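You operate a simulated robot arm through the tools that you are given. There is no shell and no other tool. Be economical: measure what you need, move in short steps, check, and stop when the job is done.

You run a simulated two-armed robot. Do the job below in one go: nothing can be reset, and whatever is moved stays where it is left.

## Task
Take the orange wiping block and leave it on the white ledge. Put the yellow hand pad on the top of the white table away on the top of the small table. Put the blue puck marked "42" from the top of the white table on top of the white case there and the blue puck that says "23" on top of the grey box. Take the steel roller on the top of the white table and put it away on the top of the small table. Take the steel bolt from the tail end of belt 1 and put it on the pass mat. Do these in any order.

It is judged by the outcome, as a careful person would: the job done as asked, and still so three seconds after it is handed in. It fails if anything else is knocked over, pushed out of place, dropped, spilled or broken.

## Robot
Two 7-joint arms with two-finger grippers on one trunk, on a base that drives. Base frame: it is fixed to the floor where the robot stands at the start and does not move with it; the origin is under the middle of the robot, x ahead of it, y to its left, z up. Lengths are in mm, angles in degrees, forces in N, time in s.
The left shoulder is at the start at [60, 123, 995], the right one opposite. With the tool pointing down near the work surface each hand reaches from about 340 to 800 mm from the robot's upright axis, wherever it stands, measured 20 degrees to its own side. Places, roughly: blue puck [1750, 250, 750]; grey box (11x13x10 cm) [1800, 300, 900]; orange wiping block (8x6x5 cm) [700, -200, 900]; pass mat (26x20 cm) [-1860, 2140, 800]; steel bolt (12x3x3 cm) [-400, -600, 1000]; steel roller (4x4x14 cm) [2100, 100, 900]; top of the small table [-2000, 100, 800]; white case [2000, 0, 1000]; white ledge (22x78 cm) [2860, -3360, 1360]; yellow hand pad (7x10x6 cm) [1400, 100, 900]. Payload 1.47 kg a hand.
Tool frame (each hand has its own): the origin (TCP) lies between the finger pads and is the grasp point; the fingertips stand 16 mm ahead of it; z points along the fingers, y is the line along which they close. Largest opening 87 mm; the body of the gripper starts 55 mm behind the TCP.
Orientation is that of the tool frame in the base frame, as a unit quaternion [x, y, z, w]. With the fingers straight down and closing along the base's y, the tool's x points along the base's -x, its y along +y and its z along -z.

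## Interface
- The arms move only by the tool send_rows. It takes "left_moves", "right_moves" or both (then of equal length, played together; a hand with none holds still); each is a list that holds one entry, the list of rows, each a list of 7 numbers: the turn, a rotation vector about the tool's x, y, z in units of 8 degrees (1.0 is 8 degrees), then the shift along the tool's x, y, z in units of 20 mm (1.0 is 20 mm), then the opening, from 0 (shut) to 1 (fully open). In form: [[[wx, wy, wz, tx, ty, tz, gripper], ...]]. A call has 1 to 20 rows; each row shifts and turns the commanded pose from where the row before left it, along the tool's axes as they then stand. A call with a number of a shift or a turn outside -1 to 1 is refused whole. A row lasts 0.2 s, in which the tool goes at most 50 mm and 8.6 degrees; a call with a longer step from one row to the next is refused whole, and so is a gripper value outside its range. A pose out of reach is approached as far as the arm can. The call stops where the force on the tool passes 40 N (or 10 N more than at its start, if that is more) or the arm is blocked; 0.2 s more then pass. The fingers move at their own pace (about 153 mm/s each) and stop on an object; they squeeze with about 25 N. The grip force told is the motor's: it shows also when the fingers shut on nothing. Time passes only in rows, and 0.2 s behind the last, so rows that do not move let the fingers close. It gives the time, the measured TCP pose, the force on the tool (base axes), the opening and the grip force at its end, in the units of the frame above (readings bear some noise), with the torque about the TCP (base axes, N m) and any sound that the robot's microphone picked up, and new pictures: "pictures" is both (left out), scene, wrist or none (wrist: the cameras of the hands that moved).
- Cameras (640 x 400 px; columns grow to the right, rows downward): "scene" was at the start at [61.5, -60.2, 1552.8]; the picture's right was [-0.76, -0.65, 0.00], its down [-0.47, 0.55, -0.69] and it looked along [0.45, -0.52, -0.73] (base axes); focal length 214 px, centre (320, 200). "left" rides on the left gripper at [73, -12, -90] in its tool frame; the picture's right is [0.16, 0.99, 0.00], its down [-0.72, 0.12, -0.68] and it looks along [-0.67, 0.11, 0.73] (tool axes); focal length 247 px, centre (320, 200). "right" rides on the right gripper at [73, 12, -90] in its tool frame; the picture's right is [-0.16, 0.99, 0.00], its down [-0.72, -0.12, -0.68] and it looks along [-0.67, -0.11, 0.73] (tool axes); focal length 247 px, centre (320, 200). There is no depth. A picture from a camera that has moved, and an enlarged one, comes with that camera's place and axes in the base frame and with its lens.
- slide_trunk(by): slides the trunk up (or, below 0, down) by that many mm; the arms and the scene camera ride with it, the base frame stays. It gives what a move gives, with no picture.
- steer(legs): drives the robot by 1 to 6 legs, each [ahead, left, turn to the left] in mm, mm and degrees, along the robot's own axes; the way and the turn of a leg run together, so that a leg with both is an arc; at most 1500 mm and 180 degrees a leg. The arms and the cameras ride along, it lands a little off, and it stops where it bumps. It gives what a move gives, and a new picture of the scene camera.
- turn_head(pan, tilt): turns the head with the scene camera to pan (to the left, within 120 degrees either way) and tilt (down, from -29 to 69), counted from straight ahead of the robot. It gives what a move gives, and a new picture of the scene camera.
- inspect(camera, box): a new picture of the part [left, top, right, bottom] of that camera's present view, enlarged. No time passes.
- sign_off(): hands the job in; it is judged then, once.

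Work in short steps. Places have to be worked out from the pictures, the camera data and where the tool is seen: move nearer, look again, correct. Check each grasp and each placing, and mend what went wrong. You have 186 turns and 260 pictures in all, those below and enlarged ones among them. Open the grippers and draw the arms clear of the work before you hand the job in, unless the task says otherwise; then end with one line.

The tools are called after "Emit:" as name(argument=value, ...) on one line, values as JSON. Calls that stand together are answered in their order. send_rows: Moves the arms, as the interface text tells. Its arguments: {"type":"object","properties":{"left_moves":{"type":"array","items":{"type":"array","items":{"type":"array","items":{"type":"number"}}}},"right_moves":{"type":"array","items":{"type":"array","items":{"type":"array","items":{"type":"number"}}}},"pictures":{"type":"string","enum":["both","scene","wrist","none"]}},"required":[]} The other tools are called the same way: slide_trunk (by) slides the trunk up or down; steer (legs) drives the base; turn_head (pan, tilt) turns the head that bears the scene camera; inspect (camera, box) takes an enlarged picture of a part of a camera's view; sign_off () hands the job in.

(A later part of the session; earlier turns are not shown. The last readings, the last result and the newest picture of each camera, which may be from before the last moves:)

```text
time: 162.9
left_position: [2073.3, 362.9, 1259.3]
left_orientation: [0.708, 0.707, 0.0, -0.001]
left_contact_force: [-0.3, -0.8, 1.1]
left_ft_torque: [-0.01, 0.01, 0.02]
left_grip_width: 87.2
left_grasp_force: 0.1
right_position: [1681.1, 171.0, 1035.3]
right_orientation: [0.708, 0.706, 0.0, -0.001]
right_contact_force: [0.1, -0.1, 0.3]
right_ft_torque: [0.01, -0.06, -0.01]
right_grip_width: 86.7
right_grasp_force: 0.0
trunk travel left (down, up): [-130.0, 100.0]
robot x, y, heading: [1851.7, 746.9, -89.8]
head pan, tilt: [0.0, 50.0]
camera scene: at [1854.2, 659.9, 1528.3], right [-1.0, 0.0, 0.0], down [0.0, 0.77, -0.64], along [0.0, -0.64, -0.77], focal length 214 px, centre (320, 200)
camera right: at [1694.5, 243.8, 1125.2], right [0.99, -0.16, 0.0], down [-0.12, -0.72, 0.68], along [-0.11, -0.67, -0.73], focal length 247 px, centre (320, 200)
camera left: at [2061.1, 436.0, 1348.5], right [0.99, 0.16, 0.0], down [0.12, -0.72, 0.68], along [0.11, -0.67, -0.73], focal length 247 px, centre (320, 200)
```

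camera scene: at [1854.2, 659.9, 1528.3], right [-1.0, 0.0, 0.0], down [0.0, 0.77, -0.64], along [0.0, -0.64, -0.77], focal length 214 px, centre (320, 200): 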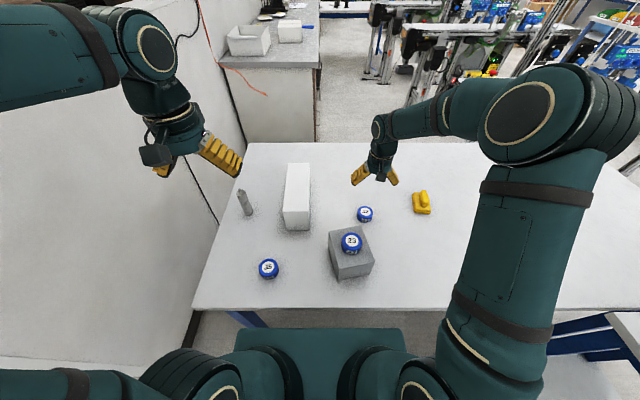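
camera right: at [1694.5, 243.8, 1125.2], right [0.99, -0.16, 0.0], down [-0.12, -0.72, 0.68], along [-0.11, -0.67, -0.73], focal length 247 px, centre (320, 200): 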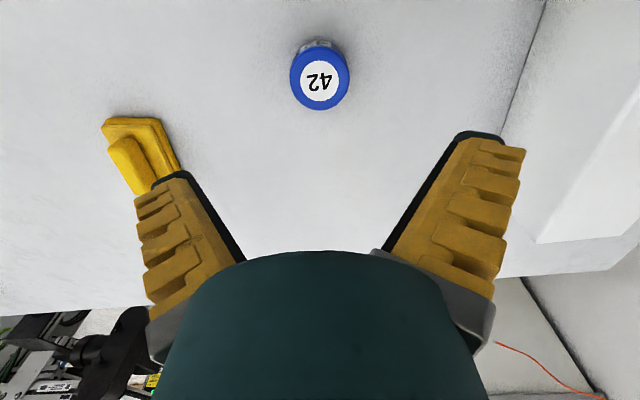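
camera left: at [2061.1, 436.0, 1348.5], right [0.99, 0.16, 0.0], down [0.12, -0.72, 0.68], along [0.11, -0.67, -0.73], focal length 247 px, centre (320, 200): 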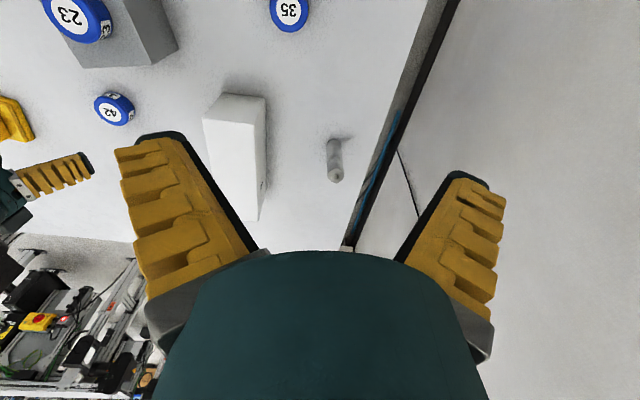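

Aligned; descend 174 mm, close, lift.

Emit:
send_rows(right_moves=[[[0, 0, 0, -0.25, 0, 1, 1], [0, 0, 0, 0, 0, 1, 1], [0, 0, 0, 0, 0, 1, 1], [0, 0, 0, 0, 0, 1, 1], [0, 0, 0, 0, 0, 1, 1], [0, 0, 0, 0, 0, 1, 1], [0, 0, 0, 0, 0, 1, 1], [0, 0, 0, 0, 0, 1, 1], [0, 0, 0, 0, 0, 0.7, 1], [0, 0, 0, 0, 0, 0, 0], [0, 0, 0, 0, 0, 0, 0], [0, 0, 0, 0, 0, -0.5, 0], [0, 0, 0, 0, 0, -1, 0], [0, 0, 0, 0, 0, -1, 0]]], pictures="wrist")

```text
time: 165.9
left_position: [2073.2, 365.5, 1258.2]
left_orientation: [0.707, 0.707, 0.0, 0.0]
left_contact_force: [0.3, -0.1, -0.8]
left_ft_torque: [-0.01, -0.01, -0.01]
left_grip_width: 87.0
left_grasp_force: 0.2
right_position: [1681.0, 165.8, 913.2]
right_orientation: [0.707, 0.707, 0.0, -0.001]
right_contact_force: [-0.4, -0.4, -0.5]
right_ft_torque: [0.0, 0.0, 0.01]
right_grip_width: 56.0
right_grasp_force: 25.0
trunk travel left (down, up): [-130.0, 100.0]
robot x, y, heading: [1854.9, 746.3, -90.0]
head pan, tilt: [0.0, 50.0]
camera right: at [1693.5, 239.2, 1002.3], right [0.99, -0.16, 0.0], down [-0.12, -0.72, 0.68], along [-0.11, -0.67, -0.73], focal length 247 px, centre (320, 200)
```

right: 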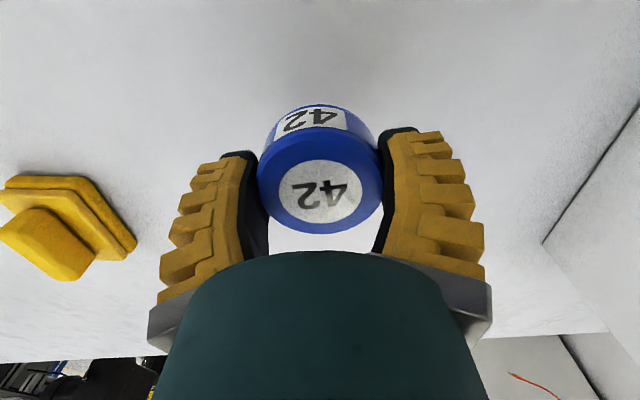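

Held. Raise and move above the white case.

Emit:
send_rows(right_moves=[[[0, 0, 0, 0, 0, -1, 0], [0, 0, 0, 0, 0, -1, 0], [0, 0, 0, 0, 0, -1, 0], [0, 0, 0, 0, 0, -1, 0], [0, 0, 0, 0, 0, -1, 0], [0, 0, 0, 0, 0, -1, 0], [0, 0, 0, 0, 0, -1, 0], [0, 0, 0, -0.12, 0.985, 0, 0], [0, 0, 0, -0.12, 0.985, 0, 0], [0, 0, 0, -0.12, 0.985, 0, 0], [0, 0, 0, -0.12, 0.985, 0, 0], [0, 0, 0, -0.12, 0.985, 0, 0], [0, 0, 0, -0.12, 0.985, 0, 0], [0, 0, 0, -0.12, 0.985, 0, 0], [0, 0, 0, -0.12, 0.985, 0, 0], [0, 0, 0, -0.12, 0.985, 0, 0], [0, 0, 0, -0.12, 0.985, 0, 0], [0, 0, 0, -0.12, 0.985, 0, 0], [0, 0, 0, -0.12, 0.985, 0, 0], [0, 0, 0, -0.12, 0.985, 0, 0]]], pictures="both")

Emit:
inspect(camera="scene", box=[220, 140, 380, 240])

```text
time: 170.1
left_position: [2072.3, 363.5, 1258.4]
left_orientation: [0.707, 0.707, 0.0, 0.0]
left_contact_force: [-0.2, 0.0, 0.7]
left_ft_torque: [0.04, 0.01, 0.0]
left_grip_width: 87.1
left_grasp_force: 0.0
right_position: [1937.0, 135.4, 1052.7]
right_orientation: [0.707, 0.707, 0.001, -0.001]
right_contact_force: [0.3, -0.9, -0.5]
right_ft_torque: [-0.02, 0.02, 0.05]
right_grip_width: 56.2
right_grasp_force: 25.0
trunk travel left (down, up): [-130.0, 100.0]
robot x, y, heading: [1858.6, 747.5, -89.9]
head pan, tilt: [0.0, 50.0]
camera scene: at [1854.8, 660.1, 1528.3], right [-1.0, 0.0, 0.0], down [0.0, 0.77, -0.64], along [0.0, -0.64, -0.77], focal length 214 px, centre (320, 200)
camera right: at [1950.9, 207.3, 1141.2], right [0.99, -0.16, 0.0], down [-0.12, -0.72, 0.68], along [-0.11, -0.67, -0.73], focal length 247 px, centre (320, 200)
```

scene: 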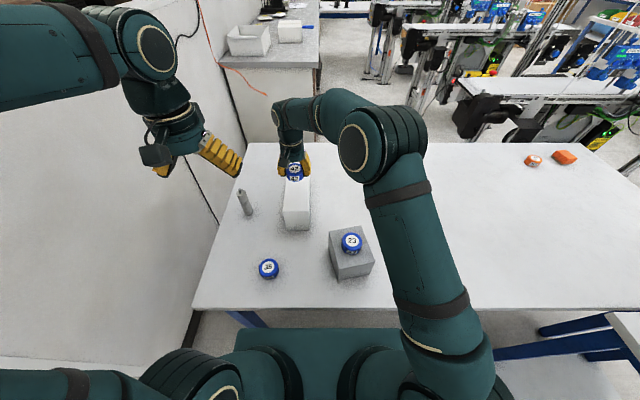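
right: 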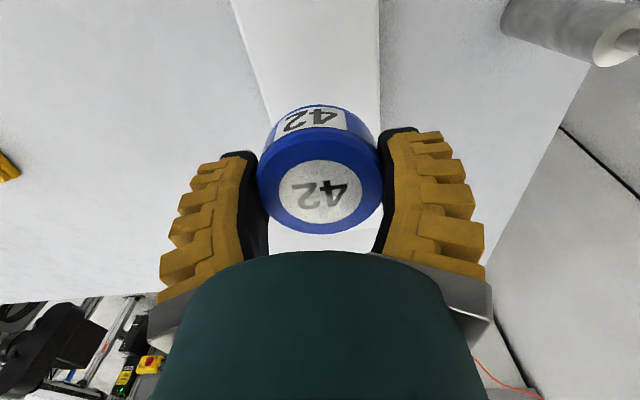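

```text
4.00 times, centred on (300, 190) of scene
camera zoom: at [1854.8, 660.1, 1528.3], right [-1.0, 0.0, 0.0], down [0.0, 0.77, -0.64], along [0.0, -0.64, -0.77], focal length 858 px, centre (400, 240)
```

zoom: 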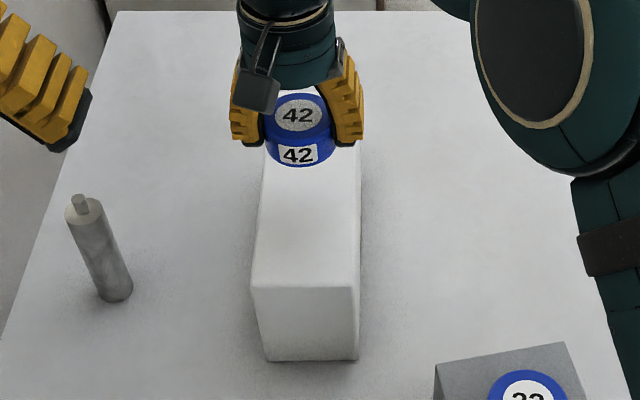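

Aligned over the case (top ≈ 955, x 1893–1983). Lower.

Emit:
send_rows(right_moves=[[[0, 0, 0, 0, 0.05, 1, 0], [0, 0, 0, 0, 0, 1, 0], [0, 0, 0, 0, 0, 1, 0], [0, 0, 0, 0, 0, 0.4, 0]]], pictures="none")

Emit:
send_rows(right_moves=[[[0, 0, 0, 0, 0, 0.15, 0], [0, 0, 0, 0, 0, 0.1, 0]]], pictures="none")

```text
time: 171.1
left_position: [2072.9, 364.4, 1259.1]
left_orientation: [0.707, 0.707, 0.001, 0.0]
left_contact_force: [-0.2, -0.9, 0.4]
left_ft_torque: [0.01, 0.01, -0.01]
left_grip_width: 87.1
left_grasp_force: 0.1
right_position: [1938.6, 134.9, 985.1]
right_orientation: [0.707, 0.707, 0.0, 0.0]
right_contact_force: [0.1, 0.7, -0.3]
right_ft_torque: [0.03, -0.02, -0.03]
right_grip_width: 56.4
right_grasp_force: 24.9
trunk travel left (down, up): [-130.0, 100.0]
robot x, y, heading: [1855.7, 748.0, -89.8]
head pan, tilt: [0.0, 50.0]
```

```text
time: 171.7
left_position: [2072.7, 363.8, 1260.0]
left_orientation: [0.707, 0.707, -0.002, 0.0]
left_contact_force: [0.1, 0.0, -0.6]
left_ft_torque: [0.01, 0.01, 0.0]
left_grip_width: 87.1
left_grasp_force: 0.2
right_position: [1938.4, 133.7, 982.4]
right_orientation: [0.707, 0.707, 0.0, 0.001]
right_contact_force: [-1.3, -1.4, 12.1]
right_ft_torque: [0.32, 0.04, 0.02]
right_grip_width: 56.6
right_grasp_force: 24.9
trunk travel left (down, up): [-130.0, 100.0]
robot x, y, heading: [1852.8, 748.2, -90.1]
head pan, tilt: [0.0, 50.0]
```

Contact. Release and rise.

Emit:
send_rows(right_moves=[[[0, 0, 0, 0, 0, 0, 0.75], [0, 0, 0, 0, 0, 0, 0.9], [0, 0, 0, 0, 0, 0, 0.9], [0, 0, 0, 0, 0, -0.5, 0.9], [0, 0, 0, 0, 0, -1, 0.9], [0, 0, 0, 0, 0, -1, 0.9], [0, 0, 0, 0, 0, -1, 1], [0, 0, 0, 0, 0, -1, 1], [0, 0, 0, 0, 0, -1, 1], [0, 0, 0, 0, 0, -1, 1], [0, 0, 0, 0, 0, -1, 1], [0, 0, 0, 0, 0, -1, 1]]], pictures="wrist")

```text
time: 174.3
left_position: [2072.2, 363.7, 1257.4]
left_orientation: [0.707, 0.707, 0.001, 0.0]
left_contact_force: [0.0, -0.8, 0.0]
left_ft_torque: [0.02, -0.02, 0.01]
left_grip_width: 87.1
left_grasp_force: 0.0
right_position: [1938.5, 135.1, 1150.7]
right_orientation: [0.707, 0.707, 0.001, 0.0]
right_contact_force: [0.6, -0.5, 0.2]
right_ft_torque: [-0.04, 0.0, 0.01]
right_grip_width: 86.9
right_grasp_force: 0.1
trunk travel left (down, up): [-130.0, 100.0]
robot x, y, heading: [1855.7, 746.3, -90.0]
head pan, tilt: [0.0, 50.0]
camera right: at [1951.1, 208.2, 1237.9], right [0.99, -0.16, 0.0], down [-0.12, -0.72, 0.68], along [-0.11, -0.67, -0.73], focal length 247 px, centre (320, 200)
```

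right: 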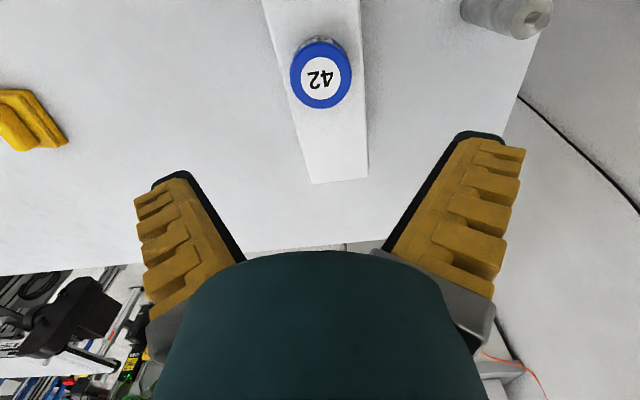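

Puck 42 is on the case. Now the roller (≈(2136,158), upright, ~140 tall) with the left arm; right arm retracts.

Emit:
send_rows(right_moves=[[[0, 0, 0, 0.8, -1, -0.2, 1], [0, 0, 0, 0.8, -1, -0.2, 1], [0, 0, 0, 0.8, -1, -0.2, 1], [0, 0, 0, 0.8, -1, -0.2, 1], [0, 0, 0, 0.8, -1, -0.2, 1], [0, 0, 0, 0.8, -1, -0.2, 1], [0, 0, 0, 0.8, -1, -0.2, 1], [0, 0, 0, 0.8, -1, -0.2, 1], [0, 0, 0, 0.8, -1, -0.2, 1], [0, 0, 0, 0.8, -1, -0.2, 1], [0, 0, 0, 0.8, -1, -0.2, 1], [0, 0, 0, 0.8, -1, -0.2, 1], [0, 0, 0, 0.8, -1, -0.2, 1], [0, 0, 0, 0.8, -1, -0.2, 1], [0, 0, 0, 0, 0, 0, 1], [0, 0, 0, 0, 0, 0, 1]]], left_moves=[[[0, 0, 0, 0, 0, 0, 1], [0, 0, 0, 0, 0, 0, 1], [0, 0, 0, 0, 0, 0, 1], [0, 0, 0, 0, 0, 0, 1], [0, 0, 0, 0, 0, 0, 1], [0, 0, 0, -0.936, 0.29, 0, 1], [0, 0, 0, -0.936, 0.29, 0, 1], [0, 0, 0, -0.936, 0.29, 0, 1], [0, 0, 0, -0.936, 0.29, 0, 1], [0, 0, 0, -0.936, 0.29, 0, 1], [0, 0, 0, -0.936, 0.29, 0, 1], [0, 0, 0, -0.936, 0.29, 0, 1], [0, 0, 0, -0.936, 0.29, 0, 1], [0, 0, 0, -0.936, 0.29, 0, 1], [0, 0, 0, -0.936, 0.29, 0, 1], [0, 0, 0, -0.936, 0.29, 0, 1]]], pictures="both")

```text
time: 177.7
left_position: [2136.4, 156.7, 1259.7]
left_orientation: [0.707, 0.707, 0.0, 0.0]
left_contact_force: [0.3, 0.7, 0.5]
left_ft_torque: [0.02, -0.02, -0.02]
left_grip_width: 86.9
left_grasp_force: 0.1
right_position: [1658.5, 357.3, 1205.7]
right_orientation: [0.708, 0.707, 0.0, 0.0]
right_contact_force: [-0.5, 0.0, -0.5]
right_ft_torque: [0.0, 0.03, 0.02]
right_grip_width: 86.7
right_grasp_force: 0.0
trunk travel left (down, up): [-130.0, 100.0]
robot x, y, heading: [1855.8, 747.2, -89.9]
head pan, tilt: [0.0, 50.0]
camera scene: at [1854.0, 659.8, 1528.3], right [-1.0, 0.0, 0.0], down [0.0, 0.77, -0.64], along [0.0, -0.64, -0.77], focal length 214 px, centre (320, 200)
camera right: at [1671.7, 430.9, 1295.0], right [0.99, -0.16, 0.0], down [-0.12, -0.72, 0.68], along [-0.11, -0.67, -0.73], focal length 247 px, centre (320, 200)
camera left: at [2125.2, 230.3, 1349.4], right [0.99, 0.16, 0.0], down [0.12, -0.72, 0.68], along [0.11, -0.67, -0.73], focal length 247 px, centre (320, 200)
```

scene: 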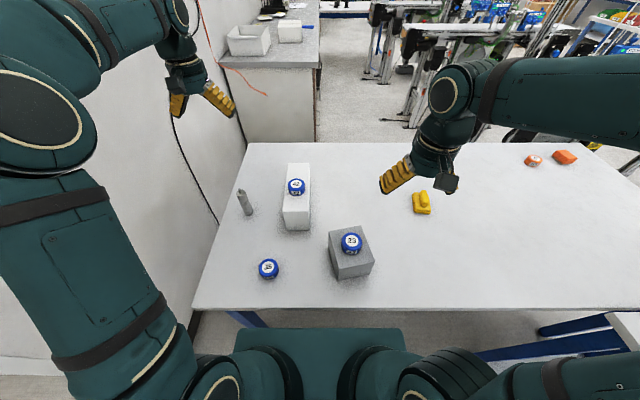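
right: 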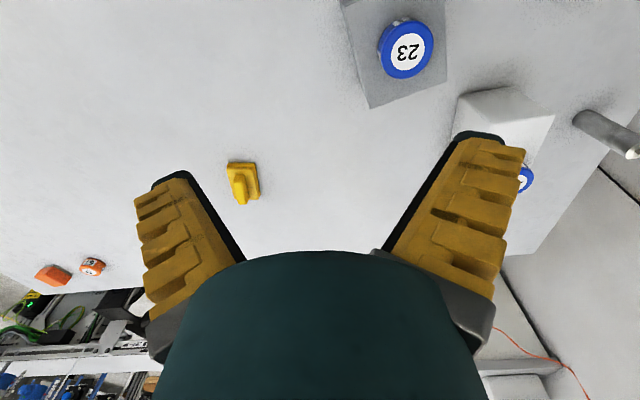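
left: 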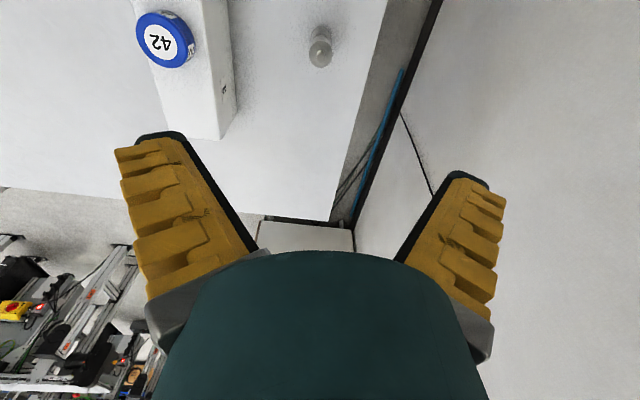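

Roller sits about (2138,150). Descend to z≈1060 and check.

Emit:
send_rows(left_moves=[[[0, 0, 0, -0.2, 0, 1, 1], [0, 0, 0, 0, 0, 1, 1], [0, 0, 0, 0, 0, 1, 1], [0, 0, 0, 0, 0, 1, 1], [0, 0, 0, 0, 0, 1, 1], [0, 0, 0, 0, 0, 1, 1], [0, 0, 0, 0, 0, 1, 1], [0, 0, 0, 0, 0, 1, 1], [0, 0, 0, 0, 0, 1, 1], [0, 0, 0, 0, 0, 1, 1]]], pictures="both")

Emit:
inspect(camera="scene", box=[180, 140, 340, 240])

```text
time: 179.9
left_position: [2135.8, 153.7, 1060.5]
left_orientation: [0.707, 0.707, 0.0, 0.0]
left_contact_force: [-0.1, -0.5, 0.1]
left_ft_torque: [0.0, 0.02, 0.02]
left_grip_width: 86.9
left_grasp_force: 0.1
right_position: [1659.9, 359.1, 1205.2]
right_orientation: [0.707, 0.707, 0.0, 0.0]
right_contact_force: [0.0, 0.1, 0.6]
right_ft_torque: [0.02, -0.02, 0.0]
right_grip_width: 86.9
right_grasp_force: 0.0
trunk travel left (down, up): [-130.0, 100.0]
robot x, y, heading: [1851.3, 747.7, -90.0]
head pan, tilt: [0.0, 50.0]
camera scene: at [1854.3, 659.9, 1528.3], right [-1.0, 0.0, 0.0], down [0.0, 0.77, -0.64], along [0.0, -0.64, -0.77], focal length 214 px, centre (320, 200)
camera left: at [2124.8, 226.8, 1148.8], right [0.99, 0.16, 0.0], down [0.12, -0.72, 0.68], along [0.11, -0.67, -0.73], focal length 247 px, centre (320, 200)
```

scene: 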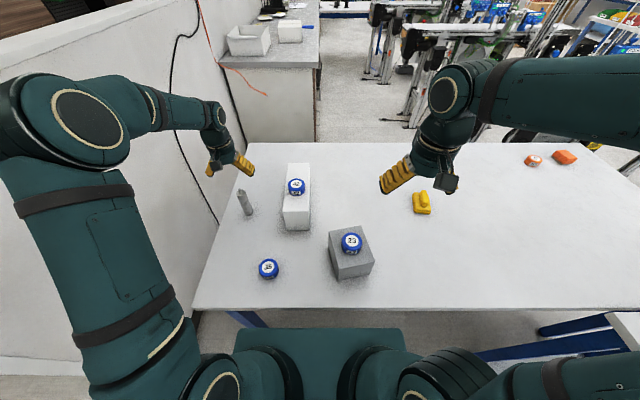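
left: 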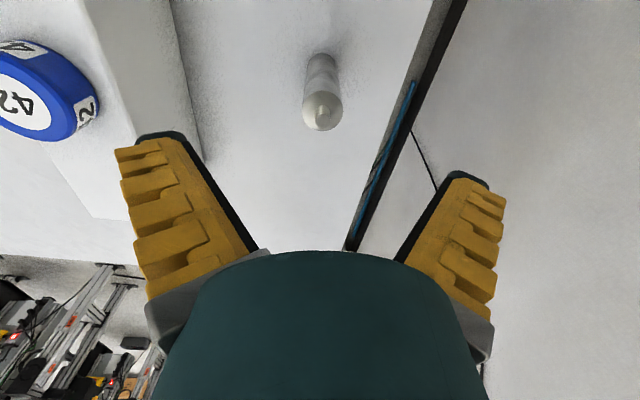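

```text
4.00 times, centred on (260, 190) of scene
camera zoom: at [1854.3, 659.9, 1528.3], right [-1.0, 0.0, 0.0], down [0.0, 0.77, -0.64], along [0.0, -0.64, -0.77], focal length 858 px, centre (560, 240)
```

zoom: 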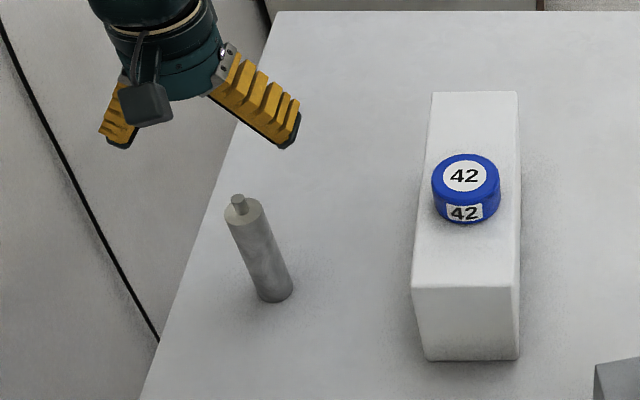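

Aligned within a few mm. Descend to ~938, close.

Emit:
send_rows(left_moves=[[[0, 0, 0, -0.15, 0.15, 1, 1], [0, 0, 0, 0, 0, 1, 1], [0, 0, 0, 0, 0, 1, 1], [0, 0, 0, 0, 0, 1, 1], [0, 0, 0, 0, 0, 1, 1], [0, 0, 0, 0, 0, 1, 1], [0, 0, 0, 0, 0, 0.1, 1], [0, 0, 0, 0, 0, 0, 0], [0, 0, 0, 0, 0, 0, 0], [0, 0, 0, 0, 0, 0, 0]]], pictures="both")

```text
time: 182.1
left_position: [2140.4, 150.6, 936.9]
left_orientation: [0.707, 0.707, -0.001, 0.001]
left_contact_force: [0.7, 0.1, 6.2]
left_ft_torque: [-0.09, -0.01, 0.01]
left_grip_width: 26.5
left_grasp_force: 25.4
right_position: [1658.9, 359.0, 1205.7]
right_orientation: [0.707, 0.707, 0.0, 0.0]
right_contact_force: [-0.1, 0.2, 0.8]
right_ft_torque: [0.01, -0.02, -0.01]
right_grip_width: 86.7
right_grasp_force: 0.0
trunk travel left (down, up): [-130.0, 100.0]
robot x, y, heading: [1855.5, 746.2, -89.7]
head pan, tilt: [0.0, 50.0]
camera scene: at [1854.1, 660.9, 1528.4], right [-1.0, 0.0, 0.0], down [0.0, 0.77, -0.64], along [0.0, -0.64, -0.77], focal length 214 px, centre (320, 200)
camera left: at [2128.0, 224.3, 1027.4], right [0.99, 0.16, 0.0], down [0.12, -0.72, 0.68], along [0.11, -0.67, -0.73], focal length 247 px, centre (320, 200)
```

scene: 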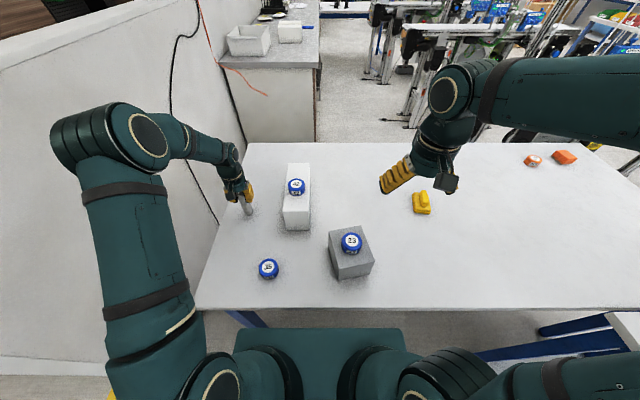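
left: 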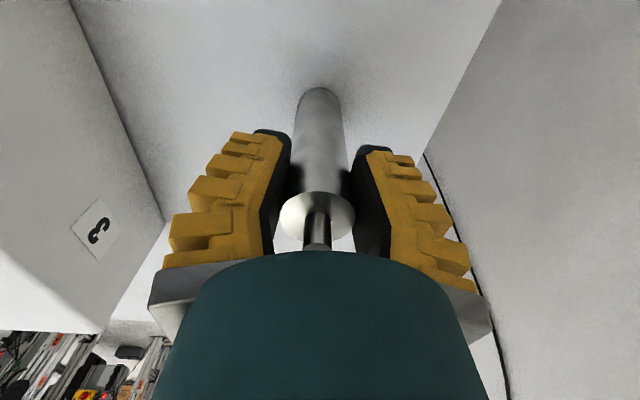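

Roller gripped. Lift.

Emit:
send_rows(left_moves=[[[0, 0, 0, 0, 0, -0.5, 0], [0, 0, 0, 0, 0, -1, 0], [0, 0, 0, 0, 0, -1, 0], [0, 0, 0, 0, 0, -1, 0], [0, 0, 0, 0, 0, -1, 0], [0, 0, 0, 0, 0, -1, 0], [0, 0, 0, 0, 0, -1, 0], [0, 0, 0, 0, 0, -1, 0], [0, 0, 0, 0, 0, -1, 0], [0, 0, 0, 0, 0, -1, 0], [0, 0, 0, 0, 0, -1, 0], [0, 0, 0, 0, 0, -1, 0], [0, 0, 0, 0, 0, -1, 0], [0, 0, 0, 1, 0, -1, 0], [0, 0, 0, 1, 0, -1, 0], [0, 0, 0, 1, 0, -1, 0], [0, 0, 0, 1, 0, -1, 0], [0, 0, 0, 1, 0, 0, 0], [0, 0, 0, 1, 0, 0, 0]]], pictures="both")

```text
time: 186.1
left_position: [2139.1, 272.1, 1267.4]
left_orientation: [0.707, 0.707, -0.001, 0.001]
left_contact_force: [0.5, -0.2, -1.7]
left_ft_torque: [-0.01, 0.02, 0.03]
left_grip_width: 24.6
left_grasp_force: 25.0
right_position: [1659.7, 358.2, 1207.1]
right_orientation: [0.707, 0.707, 0.0, 0.0]
right_contact_force: [-0.6, -0.5, 0.1]
right_ft_torque: [-0.03, 0.01, -0.02]
right_grip_width: 87.2
right_grasp_force: 0.0
trunk travel left (down, up): [-130.0, 100.0]
robot x, y, heading: [1857.6, 747.0, -90.4]
head pan, tilt: [0.0, 50.0]
camera scene: at [1854.3, 661.1, 1528.4], right [-1.0, 0.0, 0.0], down [0.0, 0.77, -0.64], along [0.0, -0.64, -0.77], focal length 214 px, centre (320, 200)
camera left: at [2127.6, 344.9, 1357.8], right [0.99, 0.16, 0.0], down [0.12, -0.72, 0.68], along [0.11, -0.67, -0.73], focal length 247 px, centre (320, 200)
```

scene: 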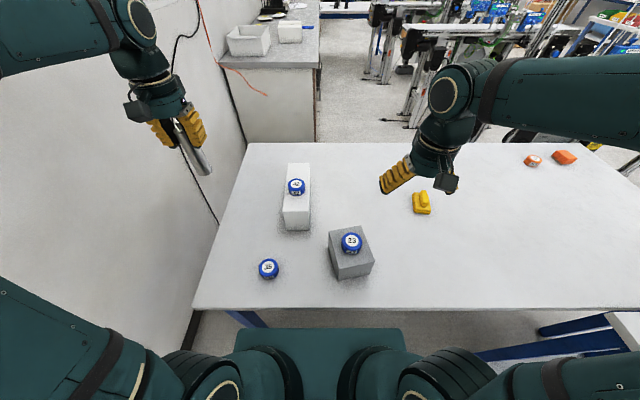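
left: 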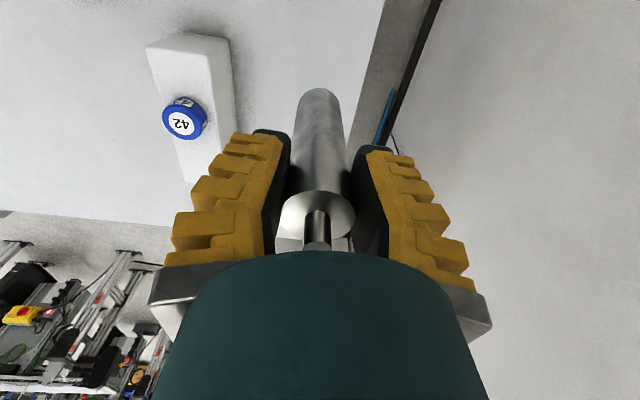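

Shift the base right 190 mm and prepare the right arm for the pad (≈(1439,105)).

Emit:
steer(legs=[[0, -190, 0]])

Emit:
inspect(camera="scene", box=[300, 150, 460, 250])

```text
time: 188.4
left_position: [1947.6, 269.4, 1266.7]
left_orientation: [0.708, 0.707, 0.0, 0.0]
left_contact_force: [-0.2, -0.6, -2.1]
left_ft_torque: [0.01, 0.0, -0.01]
left_grip_width: 24.7
left_grasp_force: 25.0
right_position: [1467.8, 358.3, 1205.3]
right_orientation: [0.707, 0.707, 0.0, 0.0]
right_contact_force: [0.2, 0.9, 1.1]
right_ft_torque: [-0.04, 0.0, -0.03]
right_grip_width: 86.9
right_grasp_force: 0.1
trunk travel left (down, up): [-130.0, 100.0]
robot x, y, heading: [1663.4, 746.9, -90.1]
head pan, tilt: [0.0, 50.0]
camera scene: at [1664.1, 660.3, 1528.3], right [-1.0, 0.0, 0.0], down [0.0, 0.77, -0.64], along [0.0, -0.64, -0.77], focal length 214 px, centre (320, 200)
```

scene: 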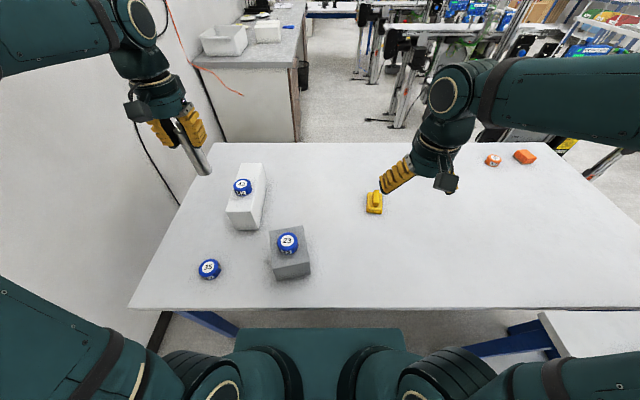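

```text
4.00 times, centred on (380, 200) of scene
camera zoom: at [1664.1, 660.3, 1528.3], right [-1.0, 0.0, 0.0], down [0.0, 0.77, -0.64], along [0.0, -0.64, -0.77], focal length 858 px, centre (80, 200)
```

zoom: 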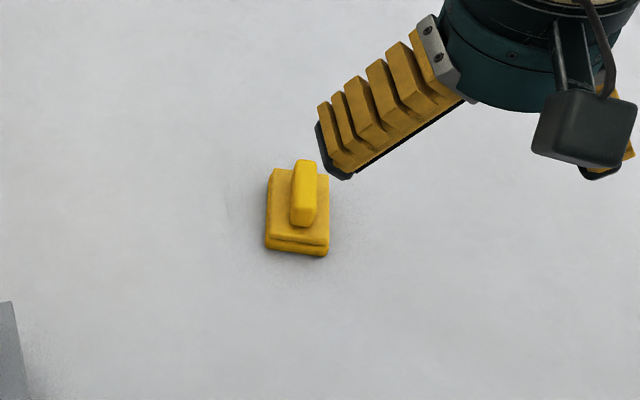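

Pad handle ≈ (1446,121), yawed ~12°. Move the right hand above it with a 12° turn.

Emit:
send_rows(right_moves=[[[0, 0, 0, -0.99, -0.092, 0, 1], [0, 0, 0, -0.99, -0.092, 0, 1], [0, 0, 0, -0.99, -0.092, 0, 1], [0, 0, 0, -0.99, -0.092, 0, 1], [0, 0, 0, -0.99, -0.092, 0, 1], [0, 0, 0, -0.99, -0.092, 0, 1], [0, 0, 0, -0.99, -0.092, 0, 1], [0, 0, 0, -0.99, -0.092, 0, 1], [0, 0, 0, -0.99, -0.092, 0, 1], [0, 0, 0, -0.99, -0.092, 0, 1], [0, 0, 0, -0.99, -0.092, 0, 1], [0, 0, 0, -0.99, -0.092, 0, 1], [0, 0, 0.75, 0, 0, 1, 1], [0, 0, 0.75, 0, 0, 1, 1], [0, 0, 0, 0, 0, 1, 1], [0, 0, 0, 0, 0, 1, 1], [0, 0, 0, 0, 0, 1, 1], [0, 0, 0, 0, 0, 1, 1], [0, 0, 0, 0, 0, 1, 1], [0, 0, 0, 0, 0, 1, 1]]], pictures="both")

```text
time: 192.6
left_position: [1950.0, 268.9, 1266.8]
left_orientation: [0.708, 0.706, 0.0, 0.0]
left_contact_force: [0.3, 0.3, -1.6]
left_ft_torque: [0.01, 0.01, -0.01]
left_grip_width: 24.8
left_grasp_force: 24.7
right_position: [1446.8, 121.2, 1046.2]
right_orientation: [0.778, 0.628, 0.0, 0.001]
right_contact_force: [-0.9, -0.4, 0.5]
right_ft_torque: [0.03, 0.02, 0.01]
right_grip_width: 87.0
right_grasp_force: 0.1
trunk travel left (down, up): [-130.0, 100.0]
robot x, y, heading: [1660.0, 750.6, -90.1]
head pan, tilt: [0.0, 50.0]
camera scene: at [1664.5, 659.9, 1528.3], right [-1.0, 0.0, 0.0], down [0.0, 0.77, -0.64], along [0.0, -0.64, -0.77], focal length 214 px, centre (320, 200)
camera right: at [1474.5, 190.0, 1134.5], right [0.93, -0.36, 0.0], down [-0.27, -0.68, 0.68], along [-0.25, -0.63, -0.73], focal length 247 px, centre (320, 200)
```

scene: 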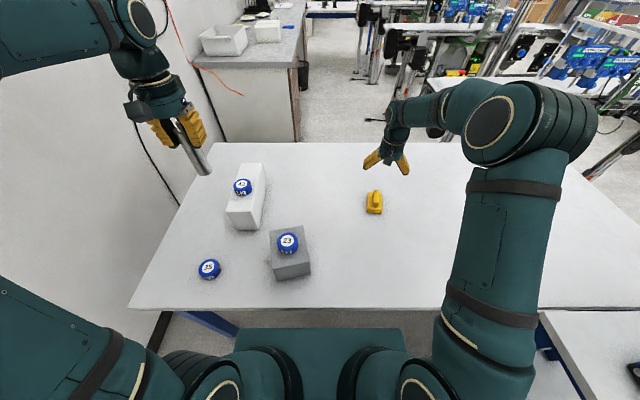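
right: 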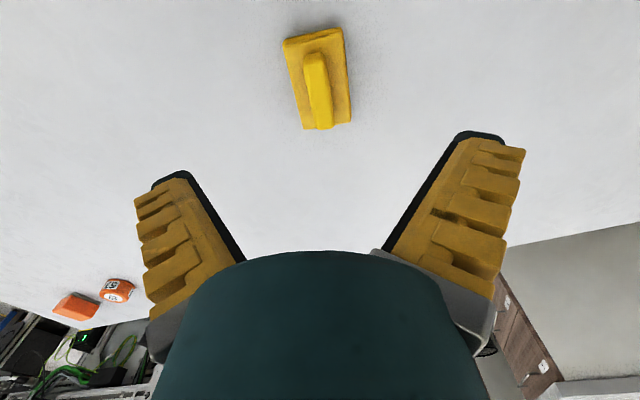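

Handle ≈ (1440,112). Correct, descend to ~886 and check.

Emit:
send_rows(right_moves=[[[0, 0, 0.3, -0.5, -0.25, 1, 1], [0, 0, 0, 0, 0, 1, 1], [0, 0, 0, 0, 0, 1, 1], [0, 0, 0, 0, 0, 1, 1], [0, 0, 0, 0, 0, 1, 1], [0, 0, 0, 0, 0, 1, 1], [0, 0, 0, 0, 0, 1, 1]]], pictures="wrist")

Emit:
inspect(camera="scene", box=[340, 160, 420, 210])

```text
time: 194.2
left_position: [1949.1, 269.1, 1266.3]
left_orientation: [0.708, 0.707, 0.0, 0.0]
left_contact_force: [-1.1, 0.3, -1.8]
left_ft_torque: [0.03, 0.0, -0.03]
left_grip_width: 24.5
left_grasp_force: 24.8
right_position: [1439.6, 113.0, 906.5]
right_orientation: [0.791, 0.612, 0.0, 0.0]
right_contact_force: [0.3, -0.4, 0.2]
right_ft_torque: [0.0, 0.02, -0.01]
right_grip_width: 87.0
right_grasp_force: 0.0
trunk travel left (down, up): [-130.0, 100.0]
robot x, y, heading: [1666.6, 748.2, -89.9]
head pan, tilt: [0.0, 50.0]
camera right: at [1470.3, 180.4, 994.8], right [0.92, -0.4, 0.0], down [-0.29, -0.67, 0.68], along [-0.27, -0.62, -0.73], focal length 247 px, centre (320, 200)
```

right: 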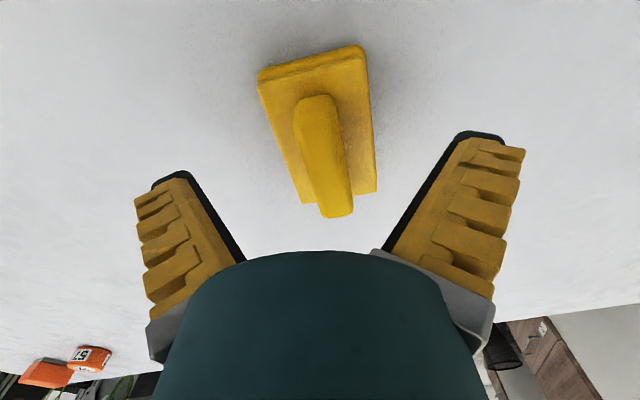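

```text
8.00 times, centred on (380, 185) of scene
camera zoom: at [1664.4, 659.9, 1528.3], right [-1.0, 0.0, 0.0], down [0.0, 0.77, -0.64], along [0.0, -0.64, -0.77], focal length 1716 px, centre (-160, 320)
```

zoom: 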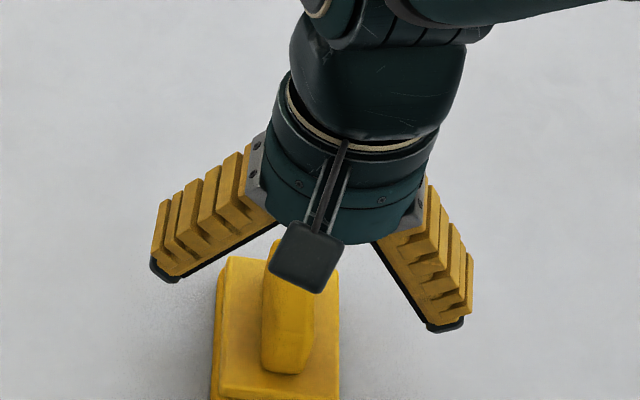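

Small correction, lower 22 mm, close and lift slightly.

Emit:
send_rows(right_moves=[[[0, 0, -0.3, 0.2, 0.25, 0.6, 1], [0, 0, 0, 0, 0, 0.5, 1], [0, 0, 0, 0, 0, 0, 0], [0, 0, 0, 0, 0, 0, 0], [0, 0, 0, 0, 0, 0, 0], [0, 0, 0, 0, 0, -0.5, 0], [0, 0, 0, 0, 0, -1, 0], [0, 0, 0, 0, 0, -1, 0]]], pictures="both")

```text
time: 196.0
left_position: [1949.3, 269.7, 1266.9]
left_orientation: [0.708, 0.706, -0.001, 0.0]
left_contact_force: [-0.1, 0.7, -1.5]
left_ft_torque: [0.0, -0.01, 0.0]
left_grip_width: 24.8
left_grasp_force: 25.2
right_position: [1445.3, 115.8, 934.5]
right_orientation: [0.778, 0.628, 0.0, -0.001]
right_contact_force: [-0.6, 0.1, 0.0]
right_ft_torque: [-0.02, 0.01, -0.03]
right_grip_width: 12.9
right_grasp_force: 25.5
trunk travel left (down, up): [-130.0, 100.0]
robot x, y, heading: [1668.5, 746.1, -89.9]
head pan, tilt: [0.0, 50.0]
camera scene: at [1664.6, 660.6, 1528.4], right [-1.0, 0.0, 0.0], down [0.0, 0.77, -0.64], along [0.0, -0.64, -0.77], focal length 214 px, centre (320, 200)
camera right: at [1473.8, 184.6, 1022.8], right [0.93, -0.36, 0.0], down [-0.26, -0.68, 0.68], along [-0.25, -0.63, -0.73], focal length 247 px, centre (320, 200)
```

scene: 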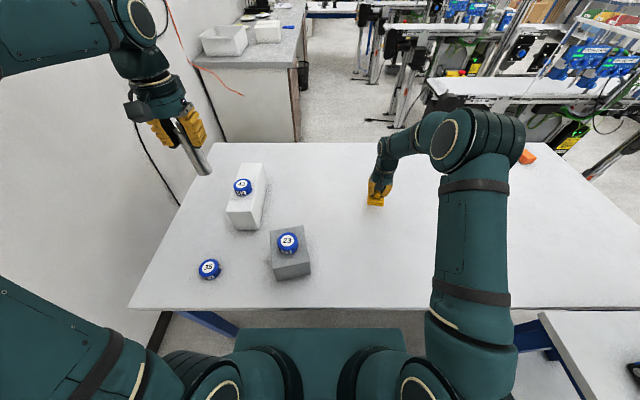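
right: 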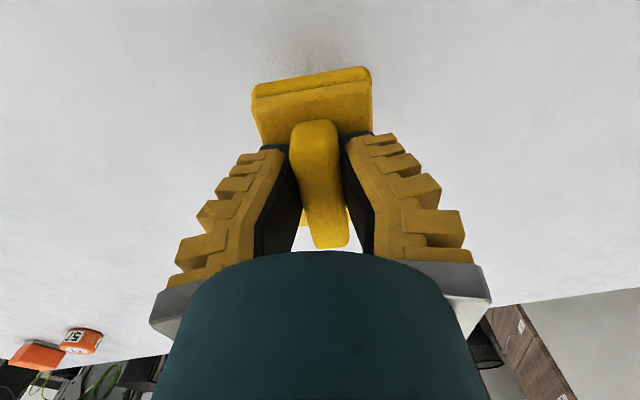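

Pad held. Raise and tuck the right arm back.

Emit:
send_rows(right_moves=[[[0, 0, 0, 0, 0, -1, 0], [0, 0, 0, 0, 0, -1, 0], [0, 0, 0, 0, 0, -1, 0], [0, 0, 0, 0, 0, -1, 0], [0, 0, 0, 0, 0, -1, 0], [0, 0, 0, 0, 0, -1, 0], [0, 0, 0, 0, 0, -1, 0], [0, 0, 0, 0.5, 0, -1, 0], [0, 0, 0, 1, 0, -1, 0], [0, 0, 0, 1, 0, -1, 0], [0, 0, 0, 1, 0, -1, 0], [0, 0, 0, 1, 0, -1, 0], [0, 0, 0, 1, 0, -1, 0], [0, 0, 0, 1, 0, -1, 0], [0, 0, 0, 1, 0, 0, 0], [0, 0, 0, 1, 0, 0, 0], [0, 0, 0, 1, 0, 0, 0], [0, 0, 0, 1, 0, 0, 0], [0, 0, 0, 1, 0, 0, 0]]], pictures="wrist")

Emit:
steer(legs=[[-1500, 0, 0], [-130, 0, 0], [0, -1500, 0], [0, -370, 0], [0, 0, -90]])

```text
time: 200.0
left_position: [1948.9, 270.2, 1267.6]
left_orientation: [0.708, 0.707, 0.0, -0.001]
left_contact_force: [0.8, -0.1, -1.6]
left_ft_torque: [0.02, 0.02, -0.01]
left_grip_width: 24.7
left_grasp_force: 25.3
right_position: [1493.7, 340.6, 1215.0]
right_orientation: [0.778, 0.629, 0.0, 0.0]
right_contact_force: [-0.9, 1.0, -1.0]
right_ft_torque: [-0.01, -0.01, 0.02]
right_grip_width: 12.9
right_grasp_force: 24.9
trunk travel left (down, up): [-130.0, 100.0]
robot x, y, heading: [1667.2, 749.5, -90.1]
head pan, tilt: [0.0, 50.0]
camera right: at [1521.8, 409.7, 1303.0], right [0.93, -0.36, 0.0], down [-0.27, -0.68, 0.68], along [-0.25, -0.63, -0.73], focal length 247 px, centre (320, 200)
```

right: 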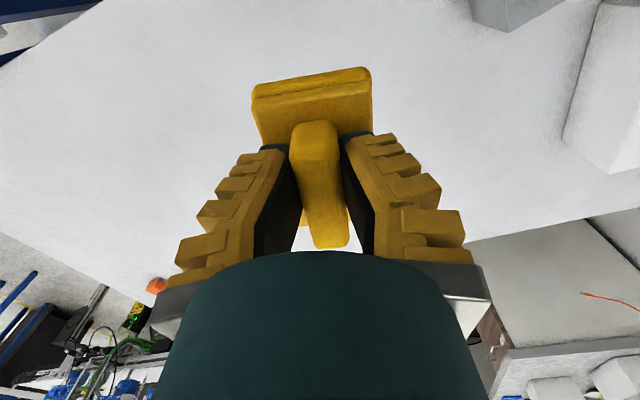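

```text
time: 228.5
left_position: [-682.1, 2125.8, 1267.9]
left_orientation: [1.0, -0.004, 0.0, -0.001]
left_contact_force: [-0.6, 0.5, -2.0]
left_ft_torque: [-0.04, -0.01, 0.01]
left_grip_width: 24.8
left_grasp_force: 25.0
right_position: [-608.4, 2580.4, 1213.7]
right_orientation: [0.994, -0.108, 0.0, 0.0]
right_contact_force: [-0.2, 0.2, -1.1]
right_ft_torque: [0.04, 0.03, -0.01]
right_grip_width: 12.8
right_grasp_force: 24.7
trunk travel left (down, up): [-130.0, 100.0]
robot x, y, heading: [-204.2, 2403.1, 179.8]
head pan, tilt: [0.0, 50.0]
camera scene: at [-290.4, 2408.8, 1528.3], right [0.01, 1.0, 0.0], down [0.77, -0.01, -0.64], along [-0.64, 0.0, -0.77], focal length 214 px, centre (320, 200)
```

scene: 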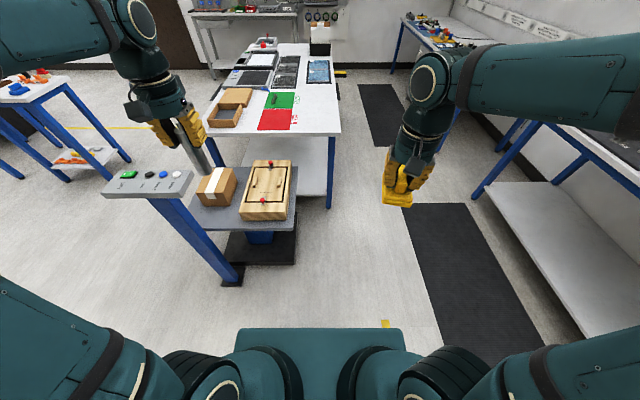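

A control pedestal stands near (-800,1830); I back 120 mm for clearance, then sidestep toward the small table.

Emit:
steer(legs=[[-130, 0, 0], [0, 1500, 0], [0, 700, 0], [500, 0, 0]])

Emit:
turn_head(pan=0, tilt=35)

```text
time: 251.3
left_position: [-1090.3, -44.0, 1267.6]
left_orientation: [1.0, -0.01, 0.0, 0.0]
left_contact_force: [-0.5, -0.3, -1.8]
left_ft_torque: [-0.02, 0.0, -0.01]
left_grip_width: 24.5
left_grasp_force: 25.3
right_position: [-1011.2, 409.6, 1213.8]
right_orientation: [0.993, -0.115, 0.0, 0.001]
right_contact_force: [0.2, 0.0, 0.4]
right_ft_torque: [-0.04, -0.07, 0.0]
right_grip_width: 12.7
right_grasp_force: 25.3
trunk travel left (down, up): [-130.0, 100.0]
robot x, y, heading: [-612.6, 233.2, 178.9]
head pan, tilt: [0.0, 50.0]
camera scene: at [-695.8, 232.9, 1528.3], right [0.02, 1.0, 0.0], down [0.77, -0.02, -0.64], along [-0.64, 0.01, -0.77], focal length 214 px, centre (320, 200)
```

scene: 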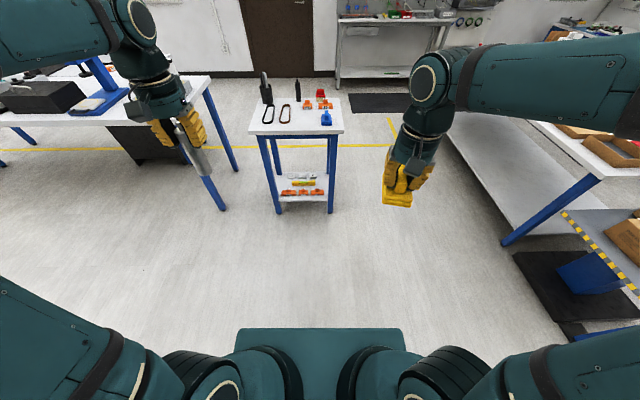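

```text
time: 252.0
left_position: [-1089.7, -43.9, 1268.3]
left_orientation: [1.0, -0.011, 0.0, 0.0]
left_contact_force: [-0.1, 1.1, -1.8]
left_ft_torque: [-0.02, -0.04, 0.0]
left_grip_width: 24.6
left_grasp_force: 25.5
right_position: [-1010.5, 409.5, 1214.5]
right_orientation: [0.993, -0.115, 0.0, 0.0]
right_contact_force: [-0.1, 0.7, -1.1]
right_ft_torque: [0.0, -0.03, 0.0]
right_grip_width: 12.9
right_grasp_force: 25.0
trunk travel left (down, up): [-130.0, 100.0]
robot x, y, heading: [-611.3, 230.8, 178.7]
head pan, tilt: [0.0, 35.0]
camera scene: at [-706.1, 233.1, 1550.0], right [0.02, 1.0, 0.0], down [0.57, -0.01, -0.82], along [-0.82, 0.02, -0.57], focal length 214 px, centre (320, 200)
```

scene: 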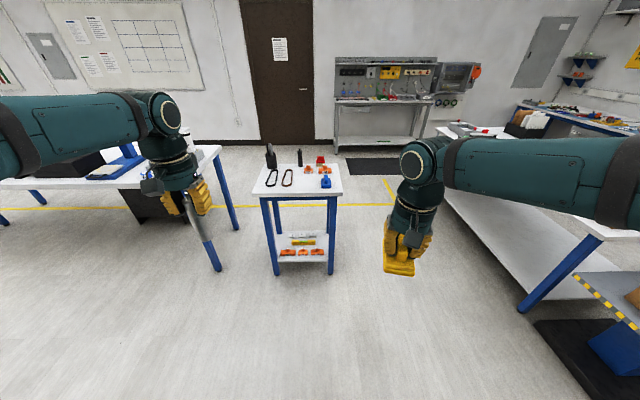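

Small table spans about x -2178…-1785, y -150…390. Zoom on its top and approach.

Emit:
inspect(camera="scene", box=[240, 130, 360, 205])

Emit:
steer(legs=[[760, 0, 1]])

Emit:
turn_head(pan=0, tilt=50)

```text
5.33 times, centred on (300, 168) of scene
camera zoom: at [-706.1, 233.1, 1550.0], right [0.02, 1.0, 0.0], down [0.57, -0.01, -0.82], along [-0.82, 0.02, -0.57], focal length 1144 px, centre (427, 373)
```

zoom: 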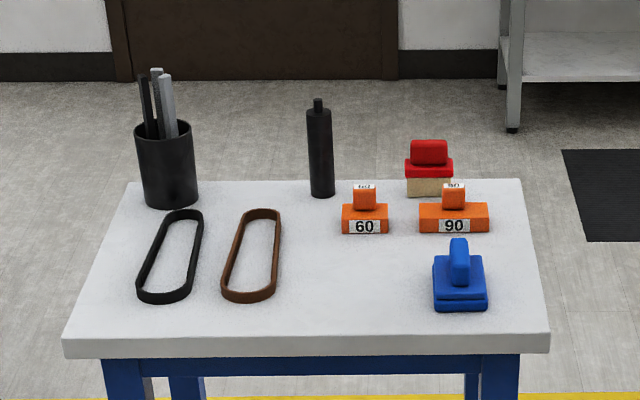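

```text
time: 256.1
left_position: [-1843.7, -42.1, 1267.5]
left_orientation: [1.0, -0.001, -0.001, 0.0]
left_contact_force: [0.9, 0.1, -1.9]
left_ft_torque: [0.03, -0.01, 0.0]
left_grip_width: 24.4
left_grasp_force: 24.8
right_position: [-1772.5, 412.5, 1214.4]
right_orientation: [0.994, -0.106, 0.0, 0.0]
right_contact_force: [-0.7, 0.0, -0.7]
right_ft_torque: [0.0, 0.0, -0.02]
right_grip_width: 12.9
right_grasp_force: 25.4
trunk travel left (down, up): [-130.0, 100.0]
robot x, y, heading: [-1361.4, 241.3, 179.6]
head pan, tilt: [0.0, 35.0]
camera scene: at [-1465.2, 240.6, 1550.0], right [0.0, 1.0, 0.0], down [0.57, 0.0, -0.82], along [-0.82, 0.0, -0.57], focal length 214 px, centre (320, 200)
```

scene: 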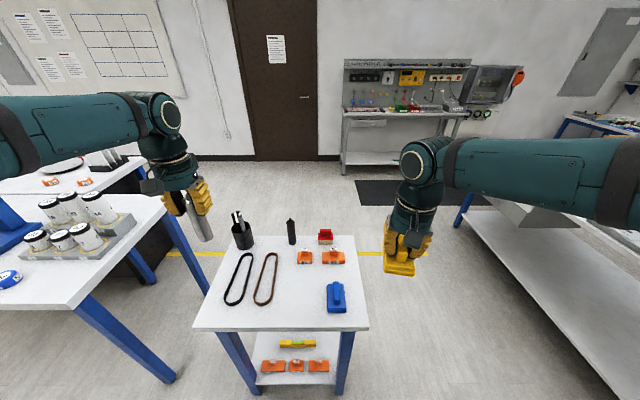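

```text
time: 256.9
left_position: [-1843.7, -43.0, 1267.4]
left_orientation: [1.0, -0.001, 0.001, 0.0]
left_contact_force: [-0.4, -0.1, -1.4]
left_ft_torque: [0.02, 0.0, 0.01]
left_grip_width: 24.5
left_grasp_force: 24.4
right_position: [-1773.0, 411.3, 1214.8]
right_orientation: [0.994, -0.107, 0.0, 0.0]
right_contact_force: [-0.3, 0.0, -1.2]
right_ft_torque: [0.03, 0.01, -0.06]
right_grip_width: 12.8
right_grasp_force: 24.7
trunk travel left (down, up): [-130.0, 100.0]
robot x, y, heading: [-1364.7, 235.6, 180.0]
head pan, tilt: [0.0, 50.0]
camera scene: at [-1453.5, 240.6, 1528.4], right [0.0, 1.0, 0.0], down [0.77, 0.0, -0.64], along [-0.64, 0.0, -0.77], focal length 214 px, centre (320, 200)
```

scene: 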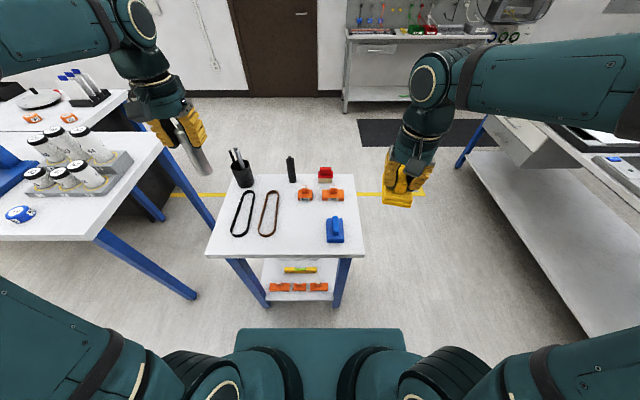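

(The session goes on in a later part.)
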